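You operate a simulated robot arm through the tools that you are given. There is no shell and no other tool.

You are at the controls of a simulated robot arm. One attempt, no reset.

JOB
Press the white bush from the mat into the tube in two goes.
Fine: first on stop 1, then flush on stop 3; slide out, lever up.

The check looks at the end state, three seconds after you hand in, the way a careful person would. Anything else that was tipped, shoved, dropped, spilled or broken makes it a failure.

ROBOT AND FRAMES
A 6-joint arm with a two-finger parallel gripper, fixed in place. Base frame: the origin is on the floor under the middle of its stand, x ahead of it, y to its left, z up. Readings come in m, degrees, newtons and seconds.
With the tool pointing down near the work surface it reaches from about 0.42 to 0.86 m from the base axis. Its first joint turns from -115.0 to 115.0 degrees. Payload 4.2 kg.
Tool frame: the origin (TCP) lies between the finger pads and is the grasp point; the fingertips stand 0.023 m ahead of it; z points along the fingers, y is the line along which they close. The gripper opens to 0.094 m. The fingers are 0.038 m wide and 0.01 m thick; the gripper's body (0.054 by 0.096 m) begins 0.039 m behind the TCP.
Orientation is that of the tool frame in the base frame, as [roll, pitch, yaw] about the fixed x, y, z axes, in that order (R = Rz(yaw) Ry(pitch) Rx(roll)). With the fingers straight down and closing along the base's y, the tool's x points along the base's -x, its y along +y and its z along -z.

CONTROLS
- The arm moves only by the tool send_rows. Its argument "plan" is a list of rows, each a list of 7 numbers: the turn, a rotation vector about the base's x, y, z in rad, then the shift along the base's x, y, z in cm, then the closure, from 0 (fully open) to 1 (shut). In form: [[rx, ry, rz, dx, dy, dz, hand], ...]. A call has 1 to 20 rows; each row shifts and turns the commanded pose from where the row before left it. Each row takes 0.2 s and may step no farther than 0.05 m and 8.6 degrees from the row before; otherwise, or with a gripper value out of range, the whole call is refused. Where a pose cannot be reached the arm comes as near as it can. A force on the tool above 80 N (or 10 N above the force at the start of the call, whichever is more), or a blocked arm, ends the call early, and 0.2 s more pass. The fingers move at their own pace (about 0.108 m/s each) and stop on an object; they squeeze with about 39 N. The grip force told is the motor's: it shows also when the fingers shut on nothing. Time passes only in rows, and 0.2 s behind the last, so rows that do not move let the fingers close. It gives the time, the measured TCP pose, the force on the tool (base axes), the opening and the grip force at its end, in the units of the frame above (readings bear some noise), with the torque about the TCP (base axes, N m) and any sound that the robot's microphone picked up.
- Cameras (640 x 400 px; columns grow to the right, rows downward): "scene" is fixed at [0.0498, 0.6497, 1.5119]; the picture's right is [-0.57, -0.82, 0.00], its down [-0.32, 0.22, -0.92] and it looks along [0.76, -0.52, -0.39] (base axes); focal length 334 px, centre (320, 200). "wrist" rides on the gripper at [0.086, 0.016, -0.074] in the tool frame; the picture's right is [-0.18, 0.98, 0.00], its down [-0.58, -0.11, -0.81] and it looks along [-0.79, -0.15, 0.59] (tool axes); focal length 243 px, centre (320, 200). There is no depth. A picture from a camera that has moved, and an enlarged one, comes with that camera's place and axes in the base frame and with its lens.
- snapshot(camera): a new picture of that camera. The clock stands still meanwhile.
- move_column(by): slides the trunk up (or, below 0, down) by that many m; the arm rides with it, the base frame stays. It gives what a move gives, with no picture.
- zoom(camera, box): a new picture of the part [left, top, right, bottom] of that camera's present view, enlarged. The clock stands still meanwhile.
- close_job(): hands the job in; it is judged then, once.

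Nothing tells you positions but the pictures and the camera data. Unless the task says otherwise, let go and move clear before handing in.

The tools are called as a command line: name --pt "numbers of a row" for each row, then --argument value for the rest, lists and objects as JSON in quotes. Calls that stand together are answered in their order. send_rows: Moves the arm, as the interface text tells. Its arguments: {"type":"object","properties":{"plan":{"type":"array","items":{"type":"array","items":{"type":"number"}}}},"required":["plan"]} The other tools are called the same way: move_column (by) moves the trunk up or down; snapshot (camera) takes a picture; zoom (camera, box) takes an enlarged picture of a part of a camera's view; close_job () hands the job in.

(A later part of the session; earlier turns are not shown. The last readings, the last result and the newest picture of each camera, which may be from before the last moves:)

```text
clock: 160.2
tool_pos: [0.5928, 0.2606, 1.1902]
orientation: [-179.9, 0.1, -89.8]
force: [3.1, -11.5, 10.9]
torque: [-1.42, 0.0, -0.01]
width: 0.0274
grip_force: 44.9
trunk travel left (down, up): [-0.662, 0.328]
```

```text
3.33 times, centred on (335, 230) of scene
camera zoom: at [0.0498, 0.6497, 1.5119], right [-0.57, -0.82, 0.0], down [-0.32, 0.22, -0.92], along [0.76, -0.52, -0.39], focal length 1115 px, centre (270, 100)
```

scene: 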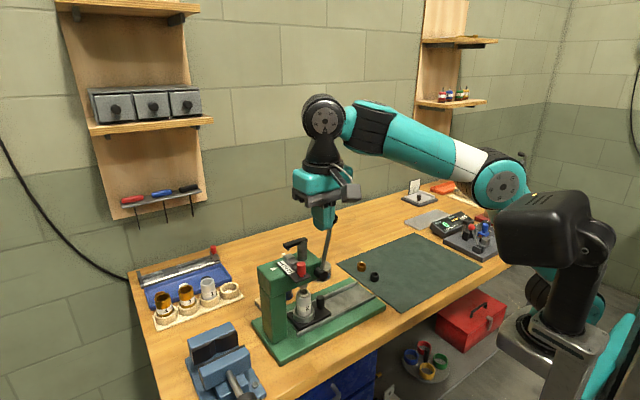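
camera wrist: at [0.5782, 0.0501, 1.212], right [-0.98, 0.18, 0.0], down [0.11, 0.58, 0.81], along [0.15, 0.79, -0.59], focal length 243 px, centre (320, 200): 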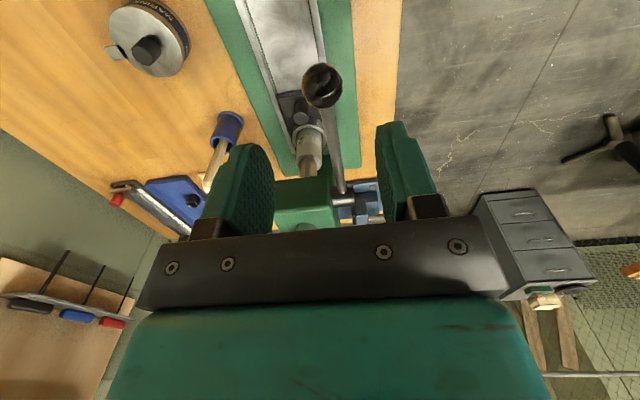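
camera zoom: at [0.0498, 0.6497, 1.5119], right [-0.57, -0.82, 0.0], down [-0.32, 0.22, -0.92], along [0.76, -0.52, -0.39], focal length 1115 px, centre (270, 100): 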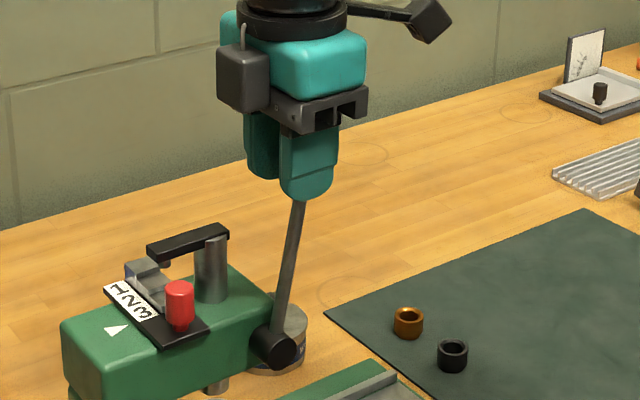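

send_rows --pt "0 0 0 0 0.3 0.03 0.8" --pt "0 0 0 0 0 0 0.8"

zoom --camera "scene" --box '[290, 170, 380, 290]'

```text
clock: 160.8
tool_pos: [0.592, 0.2635, 1.1911]
orientation: [-179.9, 0.1, -89.9]
force: [-0.9, -10.6, 7.2]
torque: [-1.37, 0.03, -0.01]
width: 0.027
grip_force: 44.6
trunk travel left (down, up): [-0.662, 0.328]
```

```text
3.33 times, centred on (335, 230) of scene
camera zoom: at [0.0498, 0.6497, 1.5119], right [-0.57, -0.82, 0.0], down [-0.32, 0.22, -0.92], along [0.76, -0.52, -0.39], focal length 1115 px, centre (270, 100)
```

zoom: 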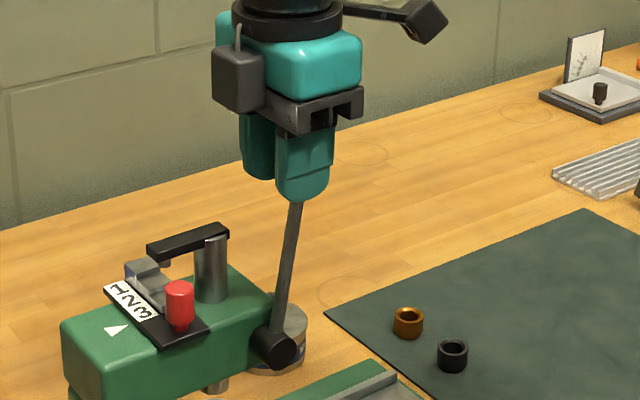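

send_rows --pt "0 0 0 0 0.4 0.02 0.8" --pt "0 0 0 0 0 0 0.8"

zoom --camera "scene" --box '[290, 170, 380, 290]'

```text
clock: 161.4
tool_pos: [0.5916, 0.2664, 1.1914]
orientation: [-180.0, 0.1, -90.0]
force: [-4.8, -31.3, 0.2]
torque: [-0.36, 0.08, -0.05]
width: 0.0269
grip_force: 45.0
trunk travel left (down, up): [-0.662, 0.328]
```

```text
3.33 times, centred on (335, 230) of scene
camera zoom: at [0.0498, 0.6497, 1.5119], right [-0.57, -0.82, 0.0], down [-0.32, 0.22, -0.92], along [0.76, -0.52, -0.39], focal length 1115 px, centre (270, 100)
```

zoom: 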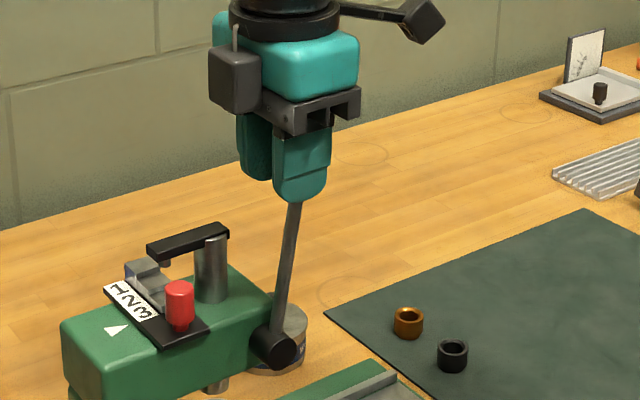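

The top stop is reached at 31 N. I'll ease off slightly, release and rise.

send_rows --pt "0 0 0 0 -0.12 0 0.8" --pt "0 0 0 0 0 0 0.6" --pt "0 0 0 0 0 0 0.4" --pt "0 0 0 0 0 0 0.4" --pt "0 0 0 0 0 1.5 0.4" --pt "0 0 0 0 0 3 0.4" --pt "0 0 0 0 0 2 0.4" --pt "0 0 0 0 0 0 0.4"

zoom --camera "scene" --box '[290, 170, 380, 290]'

zoom --camera "scene" --box '[285, 265, 335, 315]'

```text
clock: 163.2
tool_pos: [0.5907, 0.268, 1.2583]
orientation: [-179.9, 0.2, -89.9]
force: [1.3, -0.2, 0.2]
torque: [-0.05, 0.03, -0.02]
width: 0.0562
grip_force: 0.0
trunk travel left (down, up): [-0.662, 0.328]
```

```text
3.33 times, centred on (335, 230) of scene
camera zoom: at [0.0498, 0.6497, 1.5119], right [-0.57, -0.82, 0.0], down [-0.32, 0.22, -0.92], along [0.76, -0.52, -0.39], focal length 1115 px, centre (270, 100)
```

zoom: 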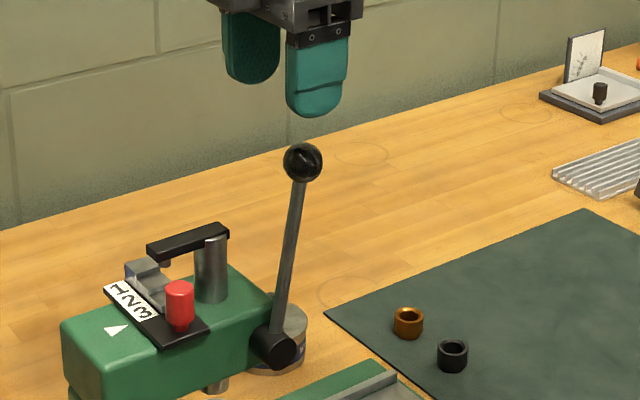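

```text
8.00 times, centred on (310, 290) of scene
camera zoom: at [0.0498, 0.6497, 1.5119], right [-0.57, -0.82, 0.0], down [-0.32, 0.22, -0.92], along [0.76, -0.52, -0.39], focal length 2676 px, centre (400, -520)
```

zoom: 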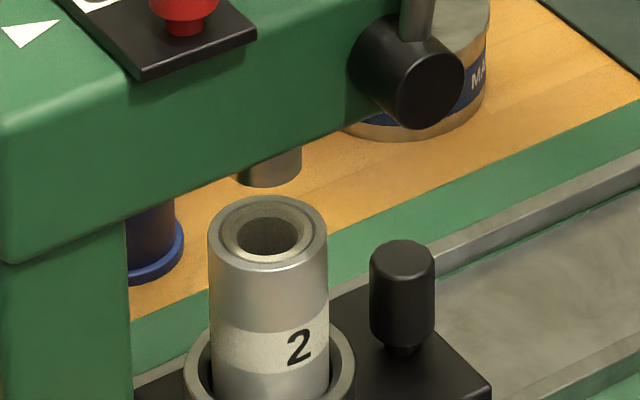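

The lever is back at its original top position and the bush is flush. Now I'll go for the slide handle to pull the slide out, starting by moving clear and lowering the trunk.

send_rows --pt "0 0 0 0 -4.5 0 0.4" --pt "0 0 0 0 -4.5 0 0.4" --pt "0 0 0 0.5 -4.5 0 0.4" --pt "0 0 0 2.2 -4.3 0 0.4" --pt "0 0 0 2.3 -1 0 0.4" --pt "0 0 0 0 0 0 0.4"

move_column --by -0.154

send_rows --pt "0.1073 0 0 0 0 0 0.4" --pt "0.1073 0 0 0 0 0 0.4" --pt "0.1073 0 0 0 0 0 0.4" --pt "0.1073 0 0 0 0 0 0.4" --pt "0.1073 0 0 0 0 0 0.4" --pt "0.1073 0 0 0 0 0 0.4" --pt "0 0 0 0 0 0 0.4"

snapshot --camera "wrist"

snapshot --camera "scene"

```text
clock: 164.6
tool_pos: [0.6424, 0.0795, 1.2572]
orientation: [-180.0, 0.0, -89.8]
force: [0.3, 0.0, 1.2]
torque: [0.0, -0.01, 0.01]
width: 0.0562
grip_force: 0.0
trunk travel left (down, up): [-0.662, 0.328]
```

```text
clock: 166.4
tool_pos: [0.6427, 0.0798, 1.103]
orientation: [-180.0, 0.1, -89.9]
force: [-0.7, 0.8, 0.3]
torque: [0.03, -0.03, 0.02]
width: 0.0562
grip_force: 0.1
trunk travel left (down, up): [-0.508, 0.482]
```

```text
clock: 168.0
tool_pos: [0.6685, 0.0836, 1.1307]
orientation: [-179.4, 27.6, -89.9]
force: [0.5, 0.2, -0.2]
torque: [0.02, -0.04, -0.05]
width: 0.0563
grip_force: 0.0
out of reach, approached as far as the arm can: row 1, 4, 5, 6
trunk travel left (down, up): [-0.508, 0.482]
```

```text
taken
camera wrist: at [0.6517, -0.0283, 1.1562], right [-0.98, 0.17, 0.08], down [0.1, 0.14, 0.98], along [0.15, 0.98, -0.16], focal length 243 px, centre (320, 200)
```

wrist: 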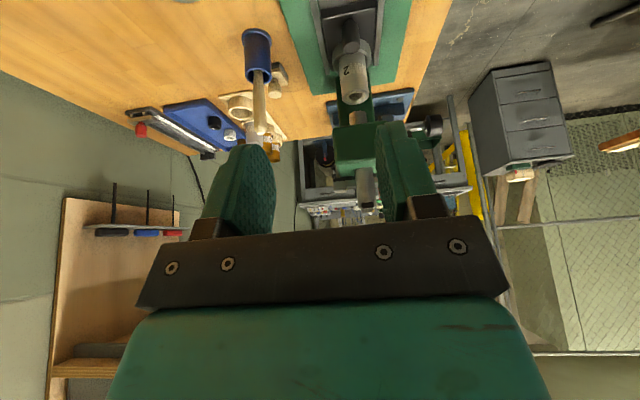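

```text
taken
```

scene: 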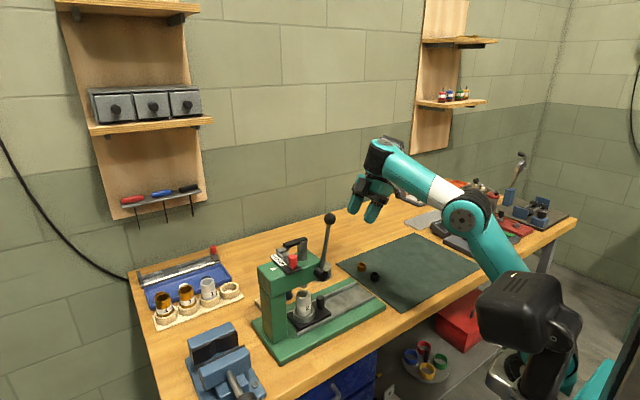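

The arm drifted near its limit. I'll move to the lower pre-grasp area and then finish the tilt there.

send_rows --pt "0 0 0 -0.95 1.0 -3.7 0.4" --pt "0 0 0 -0.95 1.0 -3.7 0.4" --pt "0 0 0 -0.9 1.0 -3.6 0.4" --pt "0.082 0 0 0 1 0 0.4" --pt "0.082 0 0 0 1 0 0.4" --pt "0 0 0 0 0 0 0.4"

snapshot --camera "wrist"

```text
clock: 169.4
tool_pos: [0.7081, 0.1486, 1.0924]
orientation: [-178.0, 29.7, -89.9]
force: [0.5, 0.3, -0.3]
torque: [0.02, -0.01, -0.03]
width: 0.0563
grip_force: 0.1
out of reach, approached as far as the arm can: row 1, 2, 3, 4, 5
trunk travel left (down, up): [-0.508, 0.482]
```

```text
taken
camera wrist: at [0.6895, 0.0353, 1.1138], right [-0.98, 0.18, 0.06], down [0.08, 0.1, 0.99], along [0.17, 0.98, -0.12], focal length 243 px, centre (320, 200)
```

wrist: 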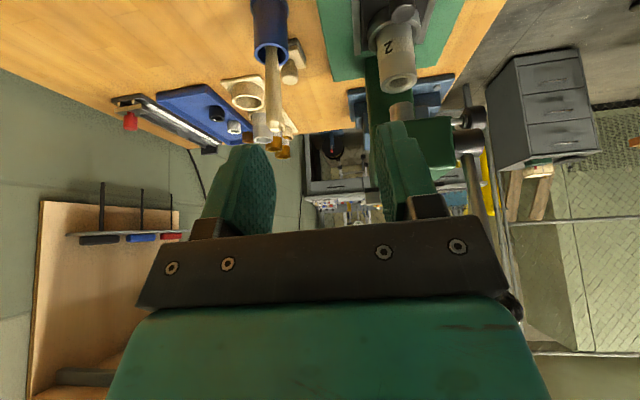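

The arm's solution drifted outward near its envelope edge. I'll back off in -y and down first, where it reached well before.

send_rows --pt "0 0 0 0 -4 -1.5 0.4" --pt "0 0 0 0 -4 -1.5 0.4" --pt "0 0 0 0 0 0 0.4"

send_rows --pt "0 0 0 -1.5 0 -1.5 0.4" --pt "0 0 0 -1.5 0 -1.5 0.4" --pt "0 0 0 0 0 0 0.4"

```text
clock: 170.2
tool_pos: [0.7269, 0.0829, 1.0841]
orientation: [-177.3, 27.9, -90.1]
force: [-0.2, -0.9, 0.3]
torque: [0.0, -0.01, -0.01]
width: 0.0561
grip_force: 0.1
out of reach, approached as far as the arm can: row 1, 2
trunk travel left (down, up): [-0.508, 0.482]
```

```text
clock: 171.0
tool_pos: [0.7281, 0.0969, 1.0806]
orientation: [-177.4, 28.2, -90.1]
force: [0.2, 0.0, -0.9]
torque: [0.01, 0.01, 0.02]
width: 0.0564
grip_force: 0.0
out of reach, approached as far as the arm can: row 1, 2
trunk travel left (down, up): [-0.508, 0.482]
```

The arm is stuck against a joint limit in this posture. I'll look at it from the scene camera.

snapshot --camera "scene"

zoom --camera "scene" --box '[330, 100, 580, 300]'

```text
taken
```

scene: 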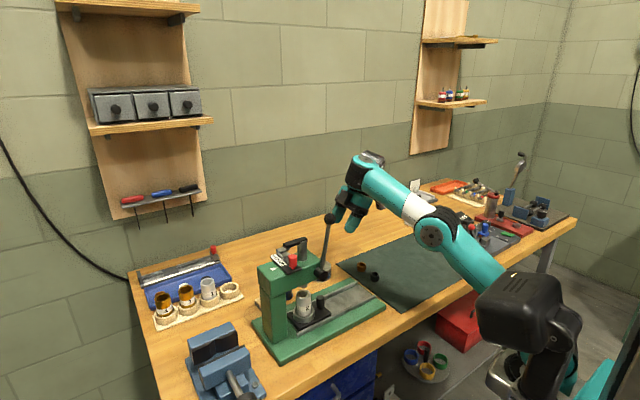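

```text
2.00 times, centred on (455, 200) of scene
camera zoom: at [0.0498, 0.6497, 1.5119], right [-0.57, -0.82, 0.0], down [-0.32, 0.22, -0.92], along [0.76, -0.52, -0.39], focal length 669 px, centre (50, 200)
```

zoom: 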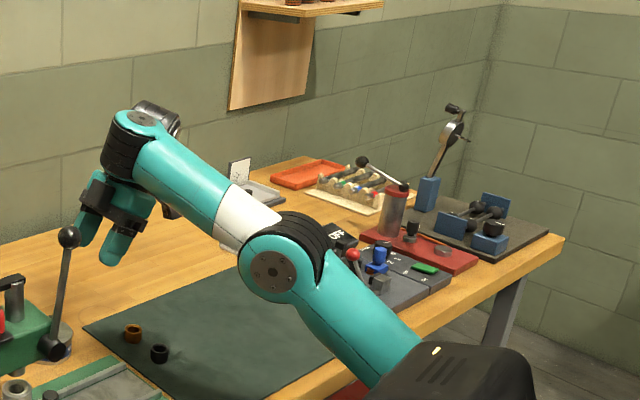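

The arm is nearly stretched with the forearm steeply up, so the tilted wrist is at its limit. I'll level the hand first, then lower it relative to the trunk, then tilt.

send_rows --pt "-0.1 0 0 0 0 0 0.4" --pt "-0.1 0 0 0 0 0 0.4" --pt "-0.1 0 0 0 0 0 0.4" --pt "-0.1 0 0 0 0 0 0.4" --pt "-0.09 0 0 0 0 0 0.4" --pt "0 0 0 0 0 0 0.4"

send_rows --pt "0 0 0 -2 -1 0 0.4" --pt "0 0 0 -2 -1 0 0.4" --pt "0 0 0 0 0 0 0.4"

```text
clock: 172.4
tool_pos: [0.7282, 0.0963, 1.0795]
orientation: [-178.1, 1.6, -90.0]
force: [-0.2, -0.1, 0.4]
torque: [-0.02, -0.01, -0.02]
width: 0.0563
grip_force: 0.1
trunk travel left (down, up): [-0.508, 0.482]
```

```text
clock: 173.2
tool_pos: [0.6888, 0.0752, 1.0811]
orientation: [-178.0, 1.6, -90.0]
force: [0.6, 0.9, -0.1]
torque: [-0.01, -0.04, 0.01]
width: 0.0564
grip_force: 0.0
trunk travel left (down, up): [-0.508, 0.482]
```

The arm is free again. I'll move over the empty rail, lower, and then tilt.

send_rows --pt "0 0 0 -2.2 -1 -2 0.4" --pt "0 0 0 -2.2 -1 -2 0.4" --pt "0 0 0 0 0 -2.5 0.4" --pt "0 0 0 0 0 0 0.4"

send_rows --pt "0.1073 0 0 0 0 0 0.4" --pt "0.1073 0 0 0 0 0 0.4" --pt "0.1073 0 0 0 0 0 0.4" --pt "0.1073 0 0 0 0 0 0.4" --pt "0.1 0 0 0 0 0 0.4" --pt "0.09 0 0 0 0 0 0.4" --pt "0 0 0 0 0 0 0.4"

snapshot --camera "wrist"

zoom --camera "scene" --box '[270, 200, 430, 320]'

```text
clock: 174.2
tool_pos: [0.6767, 0.0697, 1.0544]
orientation: [-178.2, 1.5, -90.0]
force: [0.6, 0.1, 0.1]
torque: [0.02, 0.01, 0.02]
width: 0.0564
grip_force: 0.0
out of reach, approached as far as the arm can: row 2, 3
trunk travel left (down, up): [-0.508, 0.482]
```

```text
clock: 175.8
tool_pos: [0.7153, 0.0798, 1.0964]
orientation: [-177.6, 27.9, -90.1]
force: [-0.5, 0.1, -0.3]
torque: [0.02, -0.02, 0.01]
width: 0.0563
grip_force: 0.2
out of reach, approached as far as the arm can: row 1, 2, 3, 4, 5, 6
trunk travel left (down, up): [-0.508, 0.482]
```

```text
taken
camera wrist: at [0.6964, -0.0317, 1.1212], right [-0.98, 0.18, 0.05], down [0.07, 0.13, 0.99], along [0.18, 0.97, -0.15], focal length 243 px, centre (320, 200)
```

wrist: 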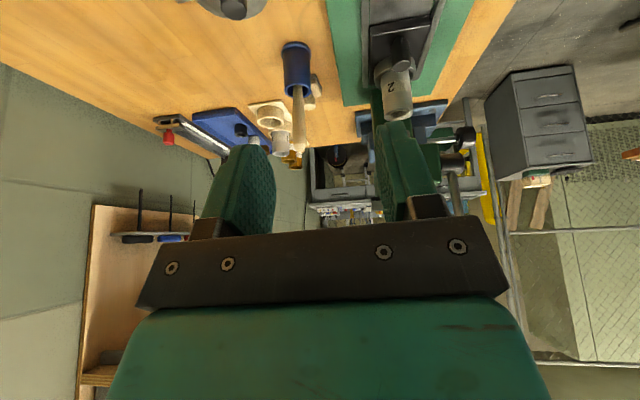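

```text
3.33 times, centred on (350, 260) of scene
camera zoom: at [0.0498, 0.6497, 1.5119], right [-0.57, -0.82, 0.0], down [-0.32, 0.22, -0.92], along [0.76, -0.52, -0.39], focal length 1115 px, centre (220, 0)
```

zoom: 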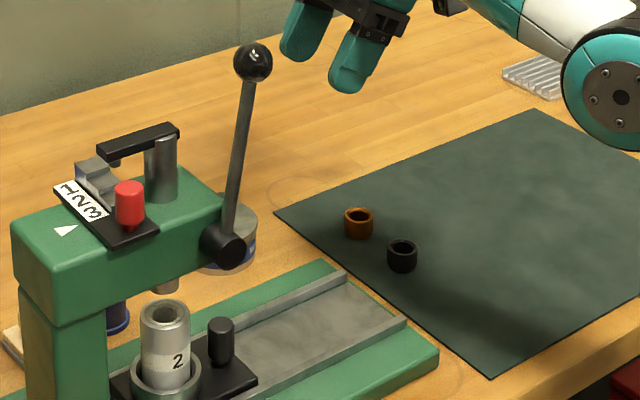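

send_rows --pt "-0.1 0 0 0 0 0 0.4" --pt "-0.1 0 0 0 0 0 0.4" --pt "-0.1 0 0 0 0 0 0.4" --pt "-0.1 0 0 0 0 0 0.4" --pt "-0.09 0 0 0 0 0 0.4" --pt "0 0 0 0 0 0 0.4"

zoom --camera "scene" --box '[320, 100, 600, 380]'

```text
clock: 177.2
tool_pos: [0.7164, 0.08, 1.0972]
orientation: [-177.5, 1.0, -90.0]
force: [0.0, 0.6, 0.1]
torque: [0.0, 0.0, -0.01]
width: 0.0567
grip_force: 0.1
trunk travel left (down, up): [-0.508, 0.482]
```

```text
1.43 times, centred on (460, 240) of scene
camera zoom: at [0.0498, 0.6497, 1.5119], right [-0.57, -0.82, 0.0], down [-0.32, 0.22, -0.92], along [0.76, -0.52, -0.39], focal length 478 px, centre (120, 143)
```

zoom: 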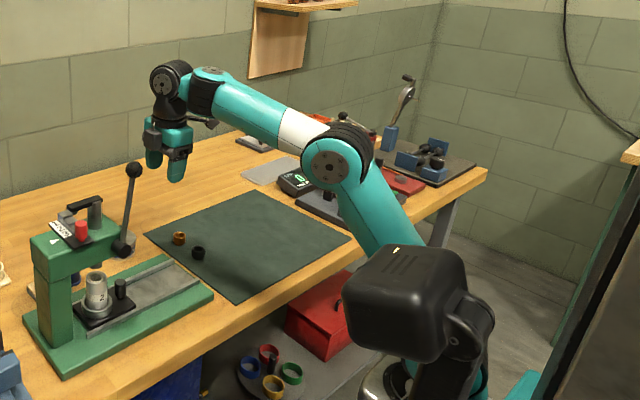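

The arm posture is normal. I'll probe with small moves to find where it can go.

send_rows --pt "0 0 0 -2.5 0 0 0.4" --pt "0 0 0 -2.5 0 0 0.4" --pt "0 0 0 -2.5 0 0 0.4" --pt "0 0 0 0 0 0 0.4"

send_rows --pt "0 0 0 0 0 -2 0.4" --pt "0 0 0 0 0 0 0.4"

```text
clock: 178.2
tool_pos: [0.6397, 0.0789, 1.0963]
orientation: [-177.5, -0.1, -90.0]
force: [0.4, -0.4, -0.1]
torque: [-0.01, -0.01, -0.03]
width: 0.0562
grip_force: 0.0
trunk travel left (down, up): [-0.508, 0.482]
```

```text
clock: 178.8
tool_pos: [0.6404, 0.0786, 1.0784]
orientation: [-177.5, -0.2, -90.0]
force: [0.5, -0.1, -0.1]
torque: [0.01, 0.02, 0.01]
width: 0.0564
grip_force: 0.1
trunk travel left (down, up): [-0.508, 0.482]
```

send_rows --pt "0 0 0 0 0 -2 0.4" --pt "0 0 0 0 0 0 0.4"

send_rows --pt "0 0 0 0 0 -2 0.4" --pt "0 0 0 0 0 0 0.4"

send_rows --pt "0 0 0 0 0 -2 0.4" --pt "0 0 0 0 0 0 0.4"

```text
clock: 179.4
tool_pos: [0.649, 0.0819, 1.0685]
orientation: [-177.6, -0.1, -90.1]
force: [-0.7, 0.1, 0.5]
torque: [0.0, 0.0, 0.03]
width: 0.0563
grip_force: 0.1
out of reach, approached as far as the arm can: row 1
trunk travel left (down, up): [-0.508, 0.482]
```

```text
clock: 180.0
tool_pos: [0.6574, 0.0862, 1.063]
orientation: [-177.6, -0.2, -90.1]
force: [-0.5, 0.1, 0.0]
torque: [0.0, 0.02, 0.02]
width: 0.0563
grip_force: 0.1
out of reach, approached as far as the arm can: row 1
trunk travel left (down, up): [-0.508, 0.482]
```

```text
clock: 180.6
tool_pos: [0.6667, 0.0903, 1.0549]
orientation: [-177.6, -0.2, -90.1]
force: [1.3, 0.6, -0.6]
torque: [0.03, 0.01, 0.02]
width: 0.0565
grip_force: 0.2
out of reach, approached as far as the arm can: row 1
trunk travel left (down, up): [-0.508, 0.482]
```

Going straight down here hits a limit. Near the lever position it reached low without trouble, so I'll go there and then lower.

send_rows --pt "0 0 0 0 0 2.5 0.4" --pt "0 0 0 -2.5 1.5 0 0.4" --pt "0 0 0 -2.5 1.5 0 0.4" --pt "0 0 0 -2.4 1.7 0 0.4" --pt "0 0 0 0 0 0 0.4"

send_rows --pt "0 0 0 0 0 -2 0.4" --pt "0 0 0 0 0 -2 0.4" --pt "0 0 0 0 0 0 0.4"

```text
clock: 181.8
tool_pos: [0.5946, 0.1394, 1.0822]
orientation: [-177.7, -0.3, -90.0]
force: [0.3, 0.4, -0.2]
torque: [-0.02, 0.0, 0.0]
width: 0.0562
grip_force: 0.0
out of reach, approached as far as the arm can: row 4
trunk travel left (down, up): [-0.508, 0.482]
```

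```text
clock: 182.6
tool_pos: [0.6103, 0.15, 1.069]
orientation: [-177.7, -0.3, -90.1]
force: [-0.1, 0.7, 0.5]
torque: [-0.01, 0.01, 0.01]
width: 0.0565
grip_force: 0.1
out of reach, approached as far as the arm can: row 1, 2
trunk travel left (down, up): [-0.508, 0.482]
```

snapshot --camera "scene"

snapshot --camera "wrist"

```text
taken
```

scene: 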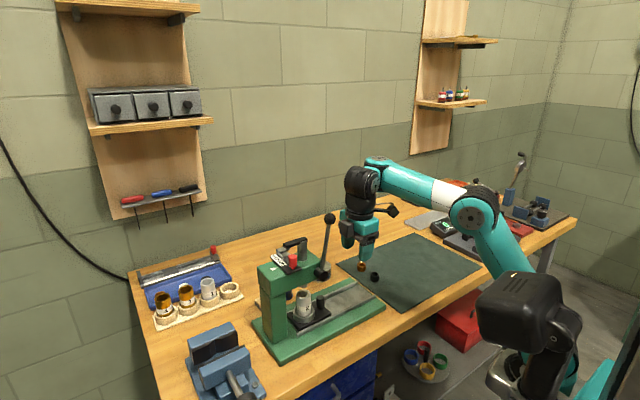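

```text
taken
camera wrist: at [0.5906, 0.0633, 1.1435], right [-0.98, 0.19, -0.04], down [0.08, 0.58, 0.81], along [0.17, 0.79, -0.59], focal length 243 px, centre (320, 200)
```

wrist: 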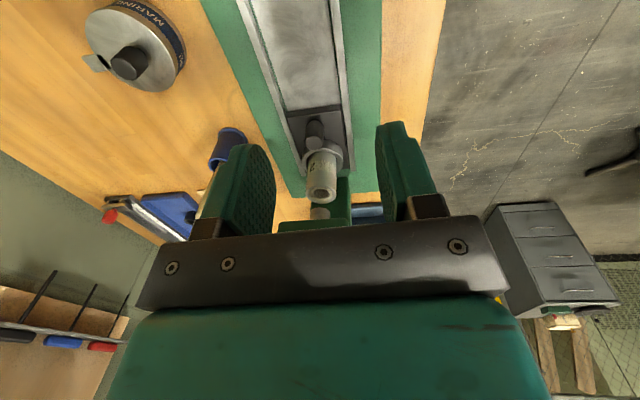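

The same poses were reachable before, so I want to see whether the arm has switched to a different branch. I'll go to the exact pose I had earlier (0.615, 0.001, 1.097) and compare pictures.

send_rows --pt "0 0 0 0 -3 2.8 0.4" --pt "0 0 0 0 -4 0 0.4" --pt "0 0 0 0 -4 0 0.4" --pt "0 0 0 0.4 -3.8 0 0.4" --pt "0 0 0 0 0 0 0.4"

snapshot --camera "scene"

```text
clock: 183.8
tool_pos: [0.6145, 0.0039, 1.1025]
orientation: [-177.8, -0.2, -90.1]
force: [0.2, -0.1, 0.7]
torque: [-0.03, 0.0, 0.0]
width: 0.0567
grip_force: 0.0
out of reach, approached as far as the arm can: row 3, 4
trunk travel left (down, up): [-0.508, 0.482]
```

```text
taken
```

scene: 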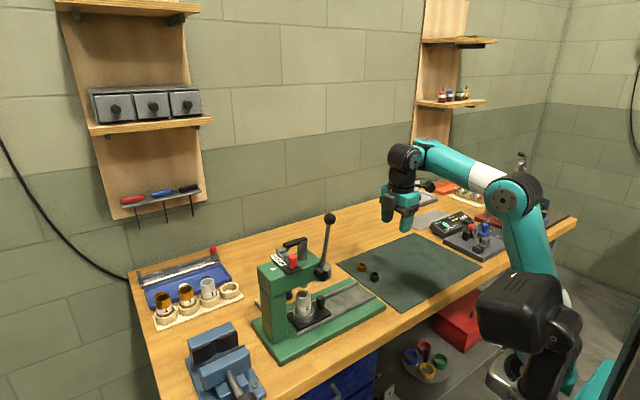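

The elbow is in a different place than before, so the arm's posture has changed. I'll test whether turning the wrist partway frees it to go lower here in open space.

send_rows --pt "0 0 -0.1309 0 0 0 0.4" --pt "0 0 -0.1309 0 0 0 0.4" --pt "0 0 -0.1309 0 0 0 0.4" --pt "0 0 -0.1309 0 0 0 0.4" --pt "0 0 -0.1309 0 0 0 0.4" --pt "0 0 -0.1309 0 0 0 0.4" --pt "0 0 0 0 0 0 0.4"

send_rows --pt "0 0 0 0 0 -2 0.4" --pt "0 0 0 0 0 -2 0.4" --pt "0 0 0 0 0 0 0.4"

```text
clock: 185.4
tool_pos: [0.6168, 0.0041, 1.1044]
orientation: [-177.5, -0.1, -135.2]
force: [-0.5, -0.5, 0.0]
torque: [-0.05, -0.02, 0.02]
width: 0.0564
grip_force: 0.1
trunk travel left (down, up): [-0.508, 0.482]
```

```text
clock: 186.2
tool_pos: [0.6289, 0.0079, 1.0906]
orientation: [-177.6, -0.2, -135.1]
force: [0.0, 0.1, -0.1]
torque: [0.01, 0.01, 0.0]
width: 0.0562
grip_force: 0.1
out of reach, approached as far as the arm can: row 1, 2
trunk travel left (down, up): [-0.508, 0.482]
```

The limit doesn't depend on yaw. I'll look closely at the arm's joints to understand its posture.

zoom --camera "scene" --box '[370, 110, 620, 400]'

zoom --camera "scene" --box '[370, 110, 470, 220]'

```text
1.38 times, centred on (495, 255) of scene
camera zoom: at [0.0498, 0.6497, 1.5119], right [-0.57, -0.82, 0.0], down [-0.32, 0.22, -0.92], along [0.76, -0.52, -0.39], focal length 461 px, centre (79, 124)
```

zoom: 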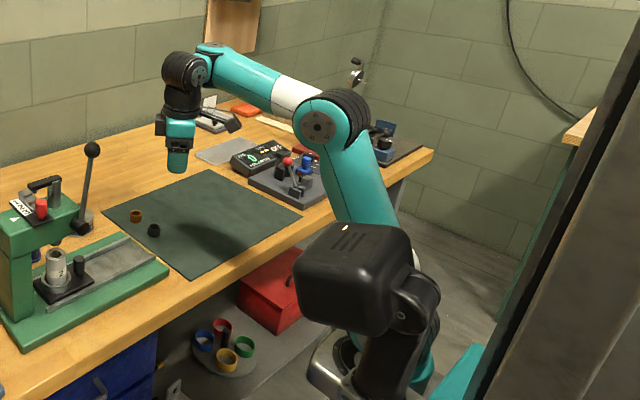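

```text
3.64 times, centred on (420, 165) of scene
camera zoom: at [0.0498, 0.6497, 1.5119], right [-0.57, -0.82, 0.0], down [-0.32, 0.22, -0.92], along [0.76, -0.52, -0.39], focal length 1216 px, centre (-44, 327)
```

zoom: 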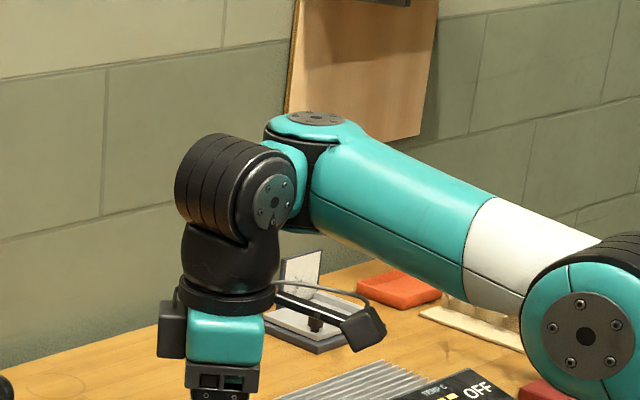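

The wrist's first joint has swivelled near a singular pose, with the forearm horizontal and the tool vertical, and the tool carries a 2.5° error. I'll correct that and raise the hand away from the singular region to let the wrist settle.

send_rows --pt "0 0 0 0 0 3 0.4" --pt "0 0 0 0 0 3 0.4" --pt "0.0309 0.0309 0 0 0 3 0.4" --pt "0 0 0 0 0 3 0.4" --pt "0 0 0 0 0 0 0.4"

zoom --camera "scene" --box '[370, 70, 520, 220]'

```text
clock: 187.4
tool_pos: [0.6309, 0.0067, 1.2111]
orientation: [-179.9, 0.0, -134.9]
force: [30.4, -13.4, -47.4]
torque: [3.73, -1.01, 2.78]
width: 0.0567
grip_force: 0.1
trunk travel left (down, up): [-0.508, 0.482]
```

```text
2.67 times, centred on (445, 145) of scene
camera zoom: at [0.0498, 0.6497, 1.5119], right [-0.57, -0.82, 0.0], down [-0.32, 0.22, -0.92], along [0.76, -0.52, -0.39], focal length 892 px, centre (-13, 347)
```

zoom: 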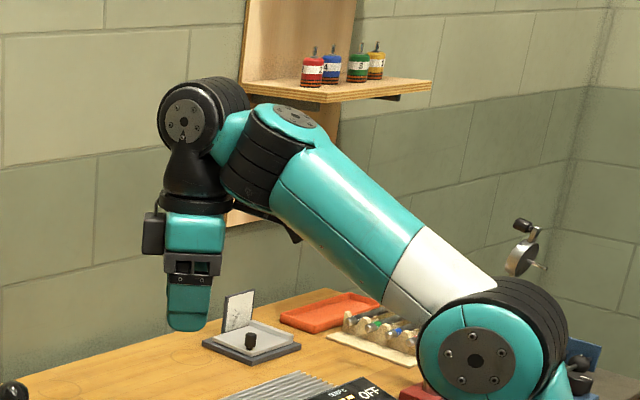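

The wrist swung back to its original form, but the camera is now touching the forearm at this height. I'll come back down right away.

send_rows --pt "0 0 0 0 0 -2 0.4" --pt "0 0 0 0 0 -2 0.4" --pt "0 0 0 0 0 0 0.4"

send_rows --pt "0 0 0 0 0 -2.5 0.4" --pt "0 0 0 0 0 -2.5 0.4" --pt "0 0 0 0 0 0 0.4"

send_rows --pt "0 0 0 0 0 -2.5 0.4" --pt "0 0 0 0 0 -2.5 0.4" --pt "0 0 0 0 0 0 0.4"

```text
clock: 188.2
tool_pos: [0.6293, 0.0058, 1.1706]
orientation: [180.0, -0.3, -135.1]
force: [-0.4, 1.6, 0.6]
torque: [0.02, 0.0, 0.0]
width: 0.0563
grip_force: 0.2
trunk travel left (down, up): [-0.508, 0.482]
```

```text
clock: 189.0
tool_pos: [0.6297, 0.0076, 1.1189]
orientation: [180.0, -0.1, -135.0]
force: [0.0, -0.2, 0.9]
torque: [-0.01, 0.03, -0.05]
width: 0.0564
grip_force: 0.0
trunk travel left (down, up): [-0.508, 0.482]
```

```text
clock: 189.8
tool_pos: [0.6304, 0.0084, 1.0705]
orientation: [179.9, -0.2, -135.2]
force: [0.2, -0.1, 1.0]
torque: [0.01, 0.02, -0.01]
width: 0.0565
grip_force: 0.0
trunk travel left (down, up): [-0.508, 0.482]
```

The wrist works normally again. I'll continue lower, turn back to −90° yaw, then tilt from this lower posture.

send_rows --pt "0 0 0 0 0 -2.5 0.4" --pt "0 0 0 0 0 -2.5 0.4" --pt "0 0 0.1309 0 0.5 0 0.4" --pt "0 0 0.1309 0 0.5 0 0.4" --pt "0 0 0.1309 0 0.5 0 0.4" --pt "0 0 0.1309 0 0.5 0 0.4" --pt "0 0 0.1309 0 0.5 0 0.4" --pt "0 0 0.1309 0 0.5 0 0.4" --pt "0 0 0 0 0 0 0.4"

send_rows --pt "0.1073 0 0 0 0.5 0 0.4" --pt "0.1073 0 0 0 0.5 0 0.4" --pt "0.1073 0 0 0 0.5 0 0.4" --pt "0.1073 0 0 0 0.5 0 0.4" --pt "0.1073 0 0 0 0.5 0 0.4" --pt "0.1073 0 0 0 0.5 0 0.4" --pt "0 0 0 0 0 0 0.4"

snapshot --camera "wrist"

zoom --camera "scene" --box '[290, 130, 490, 310]'

```text
clock: 191.8
tool_pos: [0.6287, 0.0369, 1.0208]
orientation: [-179.9, -0.2, -90.0]
force: [1.1, 0.4, -0.2]
torque: [0.01, 0.0, -0.02]
width: 0.0563
grip_force: 0.0
trunk travel left (down, up): [-0.508, 0.482]
```

```text
clock: 193.4
tool_pos: [0.6291, 0.0675, 1.0208]
orientation: [179.9, 36.8, -90.1]
force: [0.7, -1.0, 0.7]
torque: [-0.02, 0.04, 0.0]
width: 0.0562
grip_force: 0.1
trunk travel left (down, up): [-0.508, 0.482]
```

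```text
taken
camera wrist: at [0.6132, -0.0474, 1.0278], right [-0.98, 0.15, 0.11], down [0.11, -0.02, 0.99], along [0.15, 0.99, 0.0], focal length 243 px, centre (320, 200)
```

wrist: 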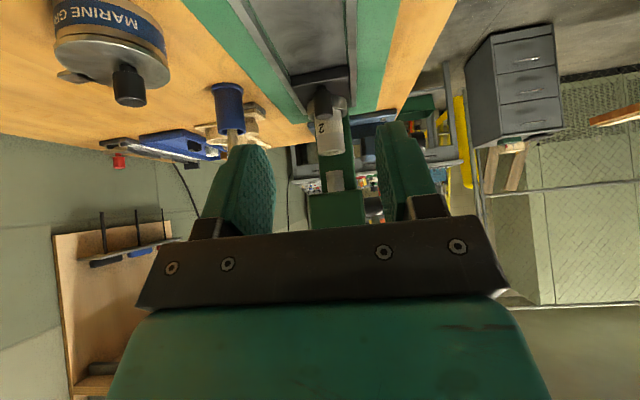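

```text
2.22 times, centred on (390, 220) of scene
camera zoom: at [0.0498, 0.6497, 1.5119], right [-0.57, -0.82, 0.0], down [-0.32, 0.22, -0.92], along [0.76, -0.52, -0.39], focal length 743 px, centre (164, 156)
```

zoom: 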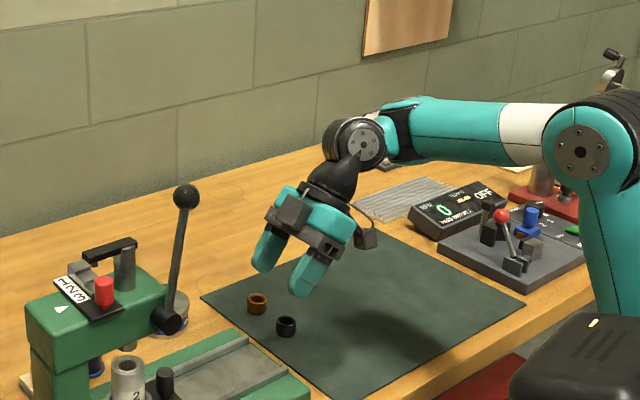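

The arm is in a good posture with the full tilt. I'll move to the pre-grasp point for the slide handle.

send_rows --pt "0 0 0 0.6 2.8 -0.5 0.55" --pt "0 0 0 0.5 2.8 -0.5 0.55" --pt "0 0 0 0 2.8 -0.5 0.55" --pt "0 0 0 0 2.5 0 0.55" --pt "0 0 0 0 0 0 0.55" --pt "0 0 0 0 0 0 0.55"

snapshot --camera "wrist"

zoom --camera "wrist" --box '[240, 60, 400, 180]'

zoom --camera "scene" --box '[260, 200, 380, 320]'

```text
clock: 194.8
tool_pos: [0.6409, 0.176, 1.005]
orientation: [179.9, 36.8, -90.1]
force: [0.1, -0.3, 0.3]
torque: [0.0, 0.0, -0.02]
width: 0.0423
grip_force: 0.1
trunk travel left (down, up): [-0.508, 0.482]
```

```text
taken
camera wrist: at [0.6251, 0.061, 1.0134], right [-0.98, 0.15, 0.11], down [0.11, -0.02, 0.99], along [0.15, 0.99, 0.0], focal length 243 px, centre (320, 200)
```

wrist: 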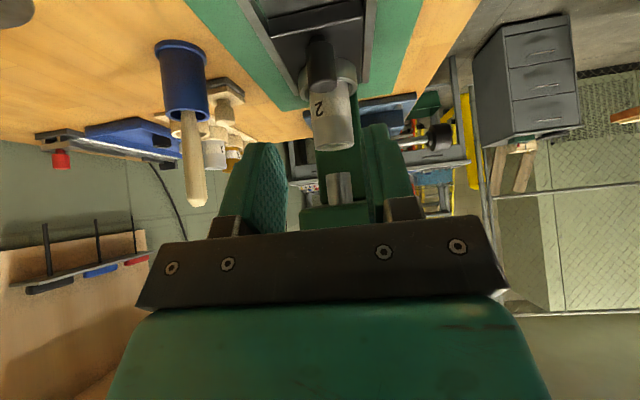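

```text
3.33 times, centred on (320, 120) of wrist
camera zoom: at [0.6251, 0.061, 1.0134], right [-0.98, 0.15, 0.11], down [0.11, -0.02, 0.99], along [0.15, 0.99, 0.0], focal length 809 px, centre (320, 467)
```

zoom: 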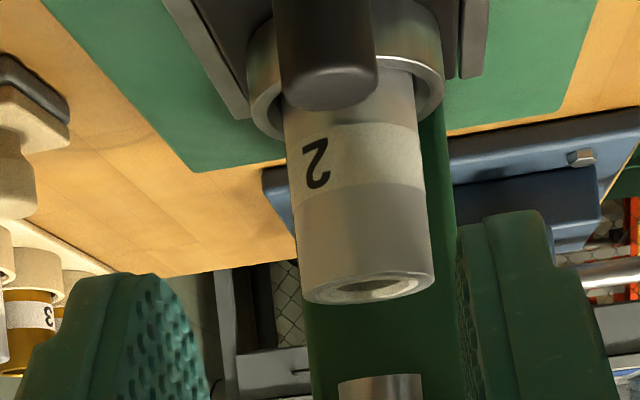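

```text
3.33 times, centred on (320, 260) of scene
camera zoom: at [0.0498, 0.6497, 1.5119], right [-0.57, -0.82, 0.0], down [-0.32, 0.22, -0.92], along [0.76, -0.52, -0.39], focal length 1115 px, centre (320, 0)
```

zoom: 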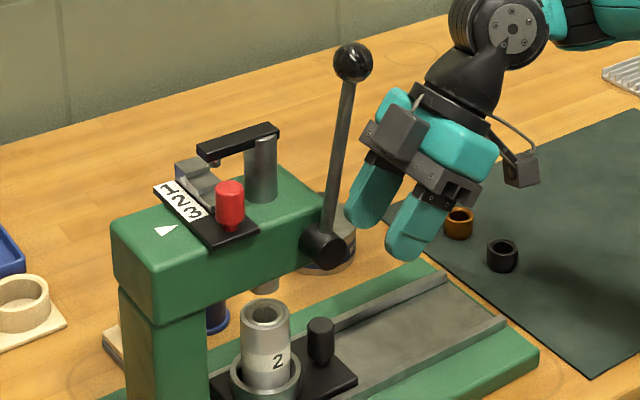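

The bush is flush in the tube and the handle is straight ahead. I'll advance along the tool axis to the handle.

send_rows --pt "0 0 0 0 1.2 -1.6 0.55" --pt "0 0 0 0 1.2 -1.6 0.55" --pt "0 0 0 0 1.2 -1.6 0.55" --pt "0 0 0 0 1.2 -1.6 0.55" --pt "0 0 0 0 0 0 0.55" --pt "0 0 0 0 0 0 0.55"

snapshot --camera "wrist"

zoom --camera "scene" --box '[290, 230, 370, 310]'

```text
clock: 196.2
tool_pos: [0.6411, 0.2239, 0.9424]
orientation: [179.9, 36.7, -90.1]
force: [1.2, -0.2, 0.5]
torque: [-0.04, 0.06, -0.02]
width: 0.0421
grip_force: 0.1
trunk travel left (down, up): [-0.508, 0.482]
```

```text
taken
camera wrist: at [0.625, 0.1092, 0.9496], right [-0.98, 0.15, 0.11], down [0.11, -0.02, 0.99], along [0.15, 0.99, 0.0], focal length 243 px, centre (320, 200)
```

wrist: 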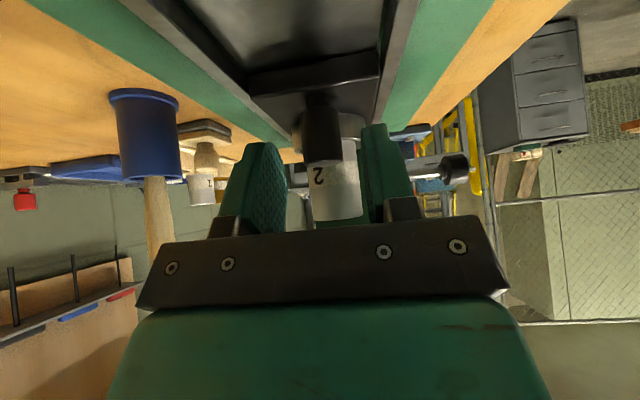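

```text
5.00 times, centred on (330, 270) of scene
camera zoom: at [0.0498, 0.6497, 1.5119], right [-0.57, -0.82, 0.0], down [-0.32, 0.22, -0.92], along [0.76, -0.52, -0.39], focal length 1672 px, centre (270, -150)
```

zoom: 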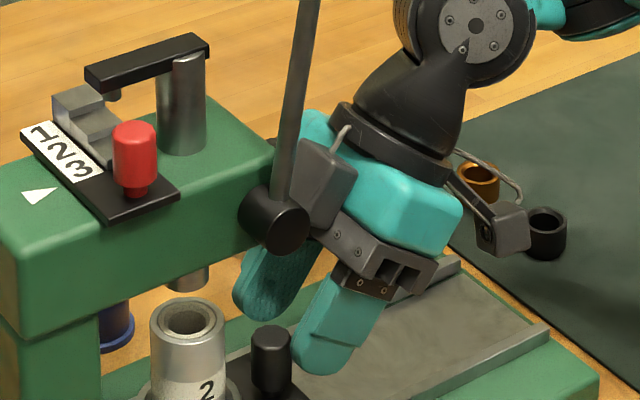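

send_rows --pt "0 0 0 0 1.15 -1.6 0.55" --pt "0 0 0 0 0 0 0.55" --pt "0 0 0 0 0 0 0.8" --pt "0 0 0 0 0 0 1" --pt "0 0 0 0 0 0 1"

zoom --camera "scene" --box '[290, 230, 370, 310]'

snapshot --camera "wrist"

```text
clock: 197.4
tool_pos: [0.6406, 0.235, 0.927]
orientation: [179.8, 36.7, -90.2]
force: [-2.0, -0.2, -0.3]
torque: [0.25, -0.21, 0.01]
width: 0.0214
grip_force: 45.1
trunk travel left (down, up): [-0.508, 0.482]
```

```text
5.00 times, centred on (330, 270) of scene
camera zoom: at [0.0498, 0.6497, 1.5119], right [-0.57, -0.82, 0.0], down [-0.32, 0.22, -0.92], along [0.76, -0.52, -0.39], focal length 1672 px, centre (270, -150)
```

zoom: 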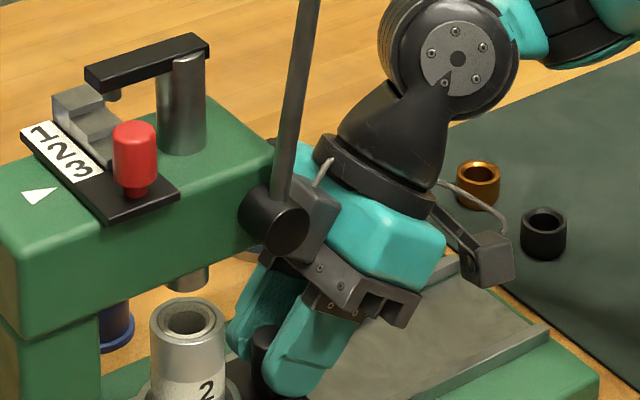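

```text
taken
camera wrist: at [0.6242, 0.1204, 0.9341], right [-0.98, 0.15, 0.11], down [0.11, -0.02, 0.99], along [0.15, 0.99, 0.0], focal length 243 px, centre (320, 200)
```

wrist: 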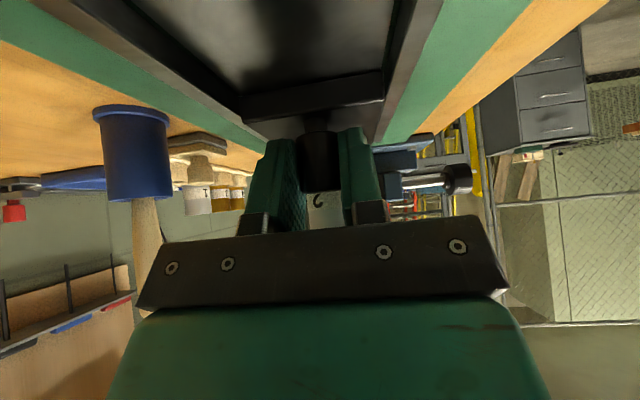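

The handle is gripped with almost no side load. I'll pull the slide out smoothly.

send_rows --pt "0 0 0 0 -0.3 0 1" --pt "0 0 0 0 -0.7 0 1" --pt "0 0 0 0 -1 0 1" --pt "0 0 0 -0.02 -1 0 1" --pt "0 0 0 -0.02 -1 0 1" --pt "0 0 0 0 -1 0 1" --pt "0 0 0 0 -0.7 0 1" --pt "0 0 0 0 -0.3 0 1" --pt "0 0 0 0 0 0 1"

zoom --camera "scene" --box '[260, 200, 380, 320]'

```text
clock: 199.4
tool_pos: [0.6396, 0.1755, 0.9262]
orientation: [-179.9, 36.7, -90.1]
force: [0.8, -0.2, 6.6]
torque: [-0.75, 0.04, 0.05]
width: 0.0213
grip_force: 45.3
trunk travel left (down, up): [-0.508, 0.482]
```

```text
3.33 times, centred on (320, 260) of scene
camera zoom: at [0.0498, 0.6497, 1.5119], right [-0.57, -0.82, 0.0], down [-0.32, 0.22, -0.92], along [0.76, -0.52, -0.39], focal length 1115 px, centre (320, 0)
```

zoom: 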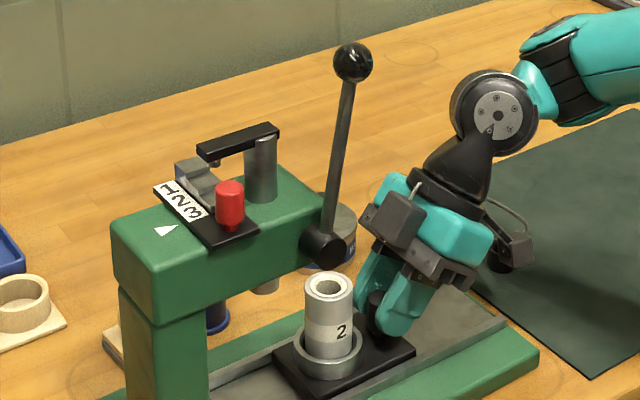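

send_rows --pt "0 0 0 0 -0.5 0 1" --pt "0 0 0 0 -1 0 1" --pt "0 0 0 0 -1 0 1" --pt "0 0 0 0 -1 0 1" --pt "0 0 0 0 -1 0 1" --pt "0 0 0 0 -0.7 0 1" --pt "0 0 0 0 -0.3 0 1" --pt "0 0 0 0 0 0 1"

zoom --camera "scene" --box '[310, 240, 390, 320]'

```text
clock: 201.2
tool_pos: [0.6399, 0.1198, 0.9267]
orientation: [180.0, 36.7, -90.1]
force: [8.3, -2.9, 8.9]
torque: [0.83, 0.02, -0.13]
width: 0.0214
grip_force: 45.0
trunk travel left (down, up): [-0.508, 0.482]
```

```text
5.00 times, centred on (350, 280) of scene
camera zoom: at [0.0498, 0.6497, 1.5119], right [-0.57, -0.82, 0.0], down [-0.32, 0.22, -0.92], along [0.76, -0.52, -0.39], focal length 1672 px, centre (170, -200)
```

zoom: 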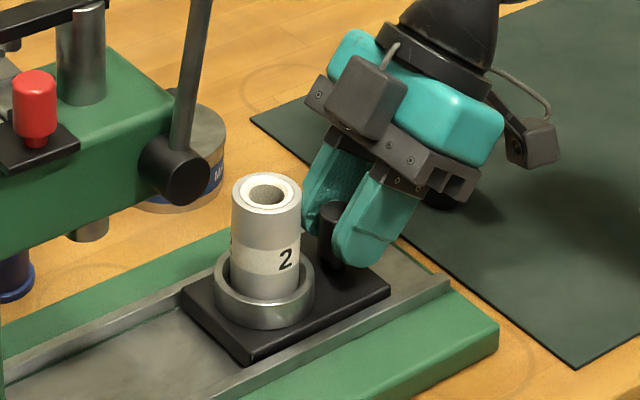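

The slide is about 4 mm short of its original outer position. I'll pull the rest gently, feeling for the end.

send_rows --pt "0 0 0 0 -0.2 0 1" --pt "0 0 0 0 -0.2 0 1" --pt "0 0 0 0 0 0 1"

send_rows --pt "0 0 0 -0.05 -0.2 0 1" --pt "0 0 0 0 0 0 1"

zoom --camera "scene" --box '[320, 240, 390, 310]'

```text
clock: 202.0
tool_pos: [0.6396, 0.1159, 0.927]
orientation: [-180.0, 36.7, -90.0]
force: [6.5, -2.3, 11.1]
torque: [0.22, -0.09, -0.02]
width: 0.0212
grip_force: 45.4
trunk travel left (down, up): [-0.508, 0.482]
```

```text
clock: 202.6
tool_pos: [0.6402, 0.1142, 0.9265]
orientation: [180.0, 36.7, -90.1]
force: [12.4, 8.8, 13.0]
torque: [-1.06, 0.04, -0.01]
width: 0.0213
grip_force: 45.1
trunk travel left (down, up): [-0.508, 0.482]
```

```text
5.71 times, centred on (355, 275) of scene
camera zoom: at [0.0498, 0.6497, 1.5119], right [-0.57, -0.82, 0.0], down [-0.32, 0.22, -0.92], along [0.76, -0.52, -0.39], focal length 1911 px, centre (120, -229)
```

zoom: 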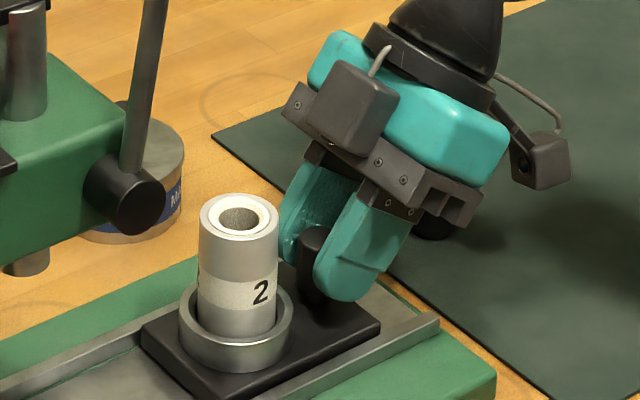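

The slide is back at its outer stop (Fy +8.8 N, same picture position as at the start). I'll release the handle and back out along the tool axis.

send_rows --pt "0 0 0 0 0.08 0 1" --pt "0 0 0 0 0 0 0.7" --pt "0 0 0 0 0 0 0.55" --pt "0 0 0 0 0 0 0.55" --pt "0 0 0 0 -0.6 0.8 0.55" --pt "0 0 0 0 -1.2 1.6 0.55" --pt "0 0 0 0 -1.8 2.4 0.55" --pt "0 0 0 0 -2.4 3.2 0.55" --pt "0 0 0 0 0 0 0.55"

snapshot --camera "scene"

zoom --camera "scene" --box '[320, 240, 390, 310]'

snapshot --camera "wrist"

```text
clock: 204.6
tool_pos: [0.6399, 0.0535, 1.005]
orientation: [179.9, 36.7, -90.1]
force: [-0.3, 0.4, -0.4]
torque: [-0.01, -0.02, 0.01]
width: 0.0428
grip_force: 0.1
trunk travel left (down, up): [-0.508, 0.482]
```

```text
taken
```

scene: 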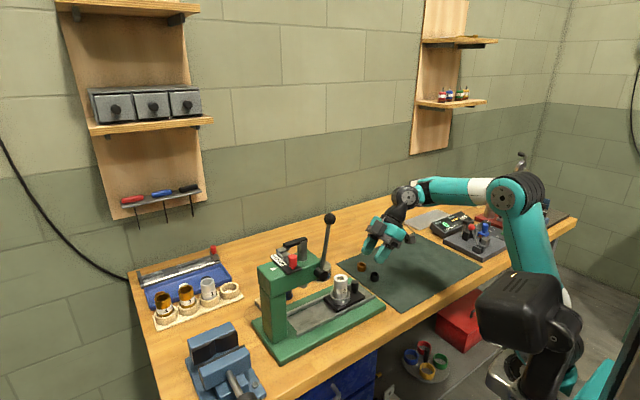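

```text
5.71 times, centred on (355, 275) of scene
camera zoom: at [0.0498, 0.6497, 1.5119], right [-0.57, -0.82, 0.0], down [-0.32, 0.22, -0.92], along [0.76, -0.52, -0.39], focal length 1911 px, centre (120, -229)
```

zoom: 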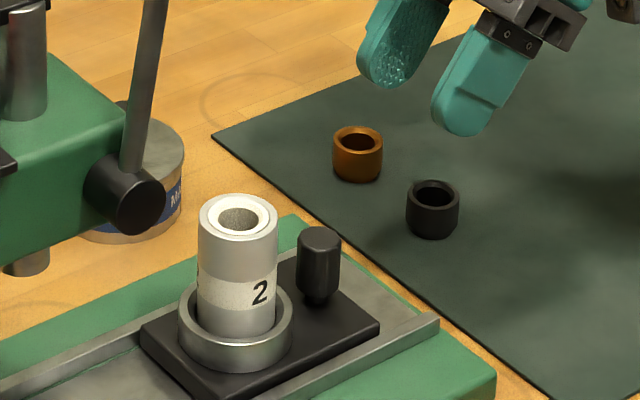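

```text
taken
camera wrist: at [0.6239, -0.0607, 1.0128], right [-0.98, 0.15, 0.11], down [0.11, -0.02, 0.99], along [0.15, 0.99, 0.0], focal length 243 px, centre (320, 200)
```

wrist: 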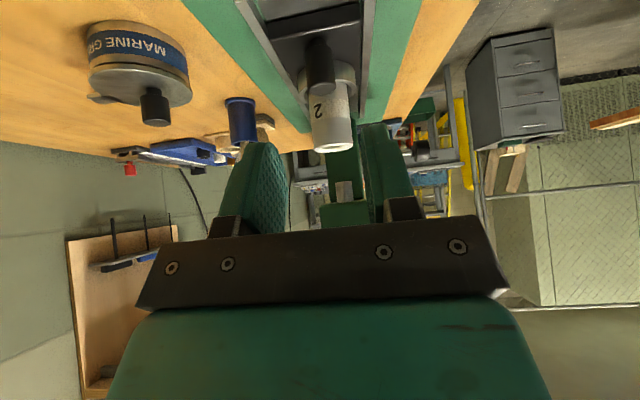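

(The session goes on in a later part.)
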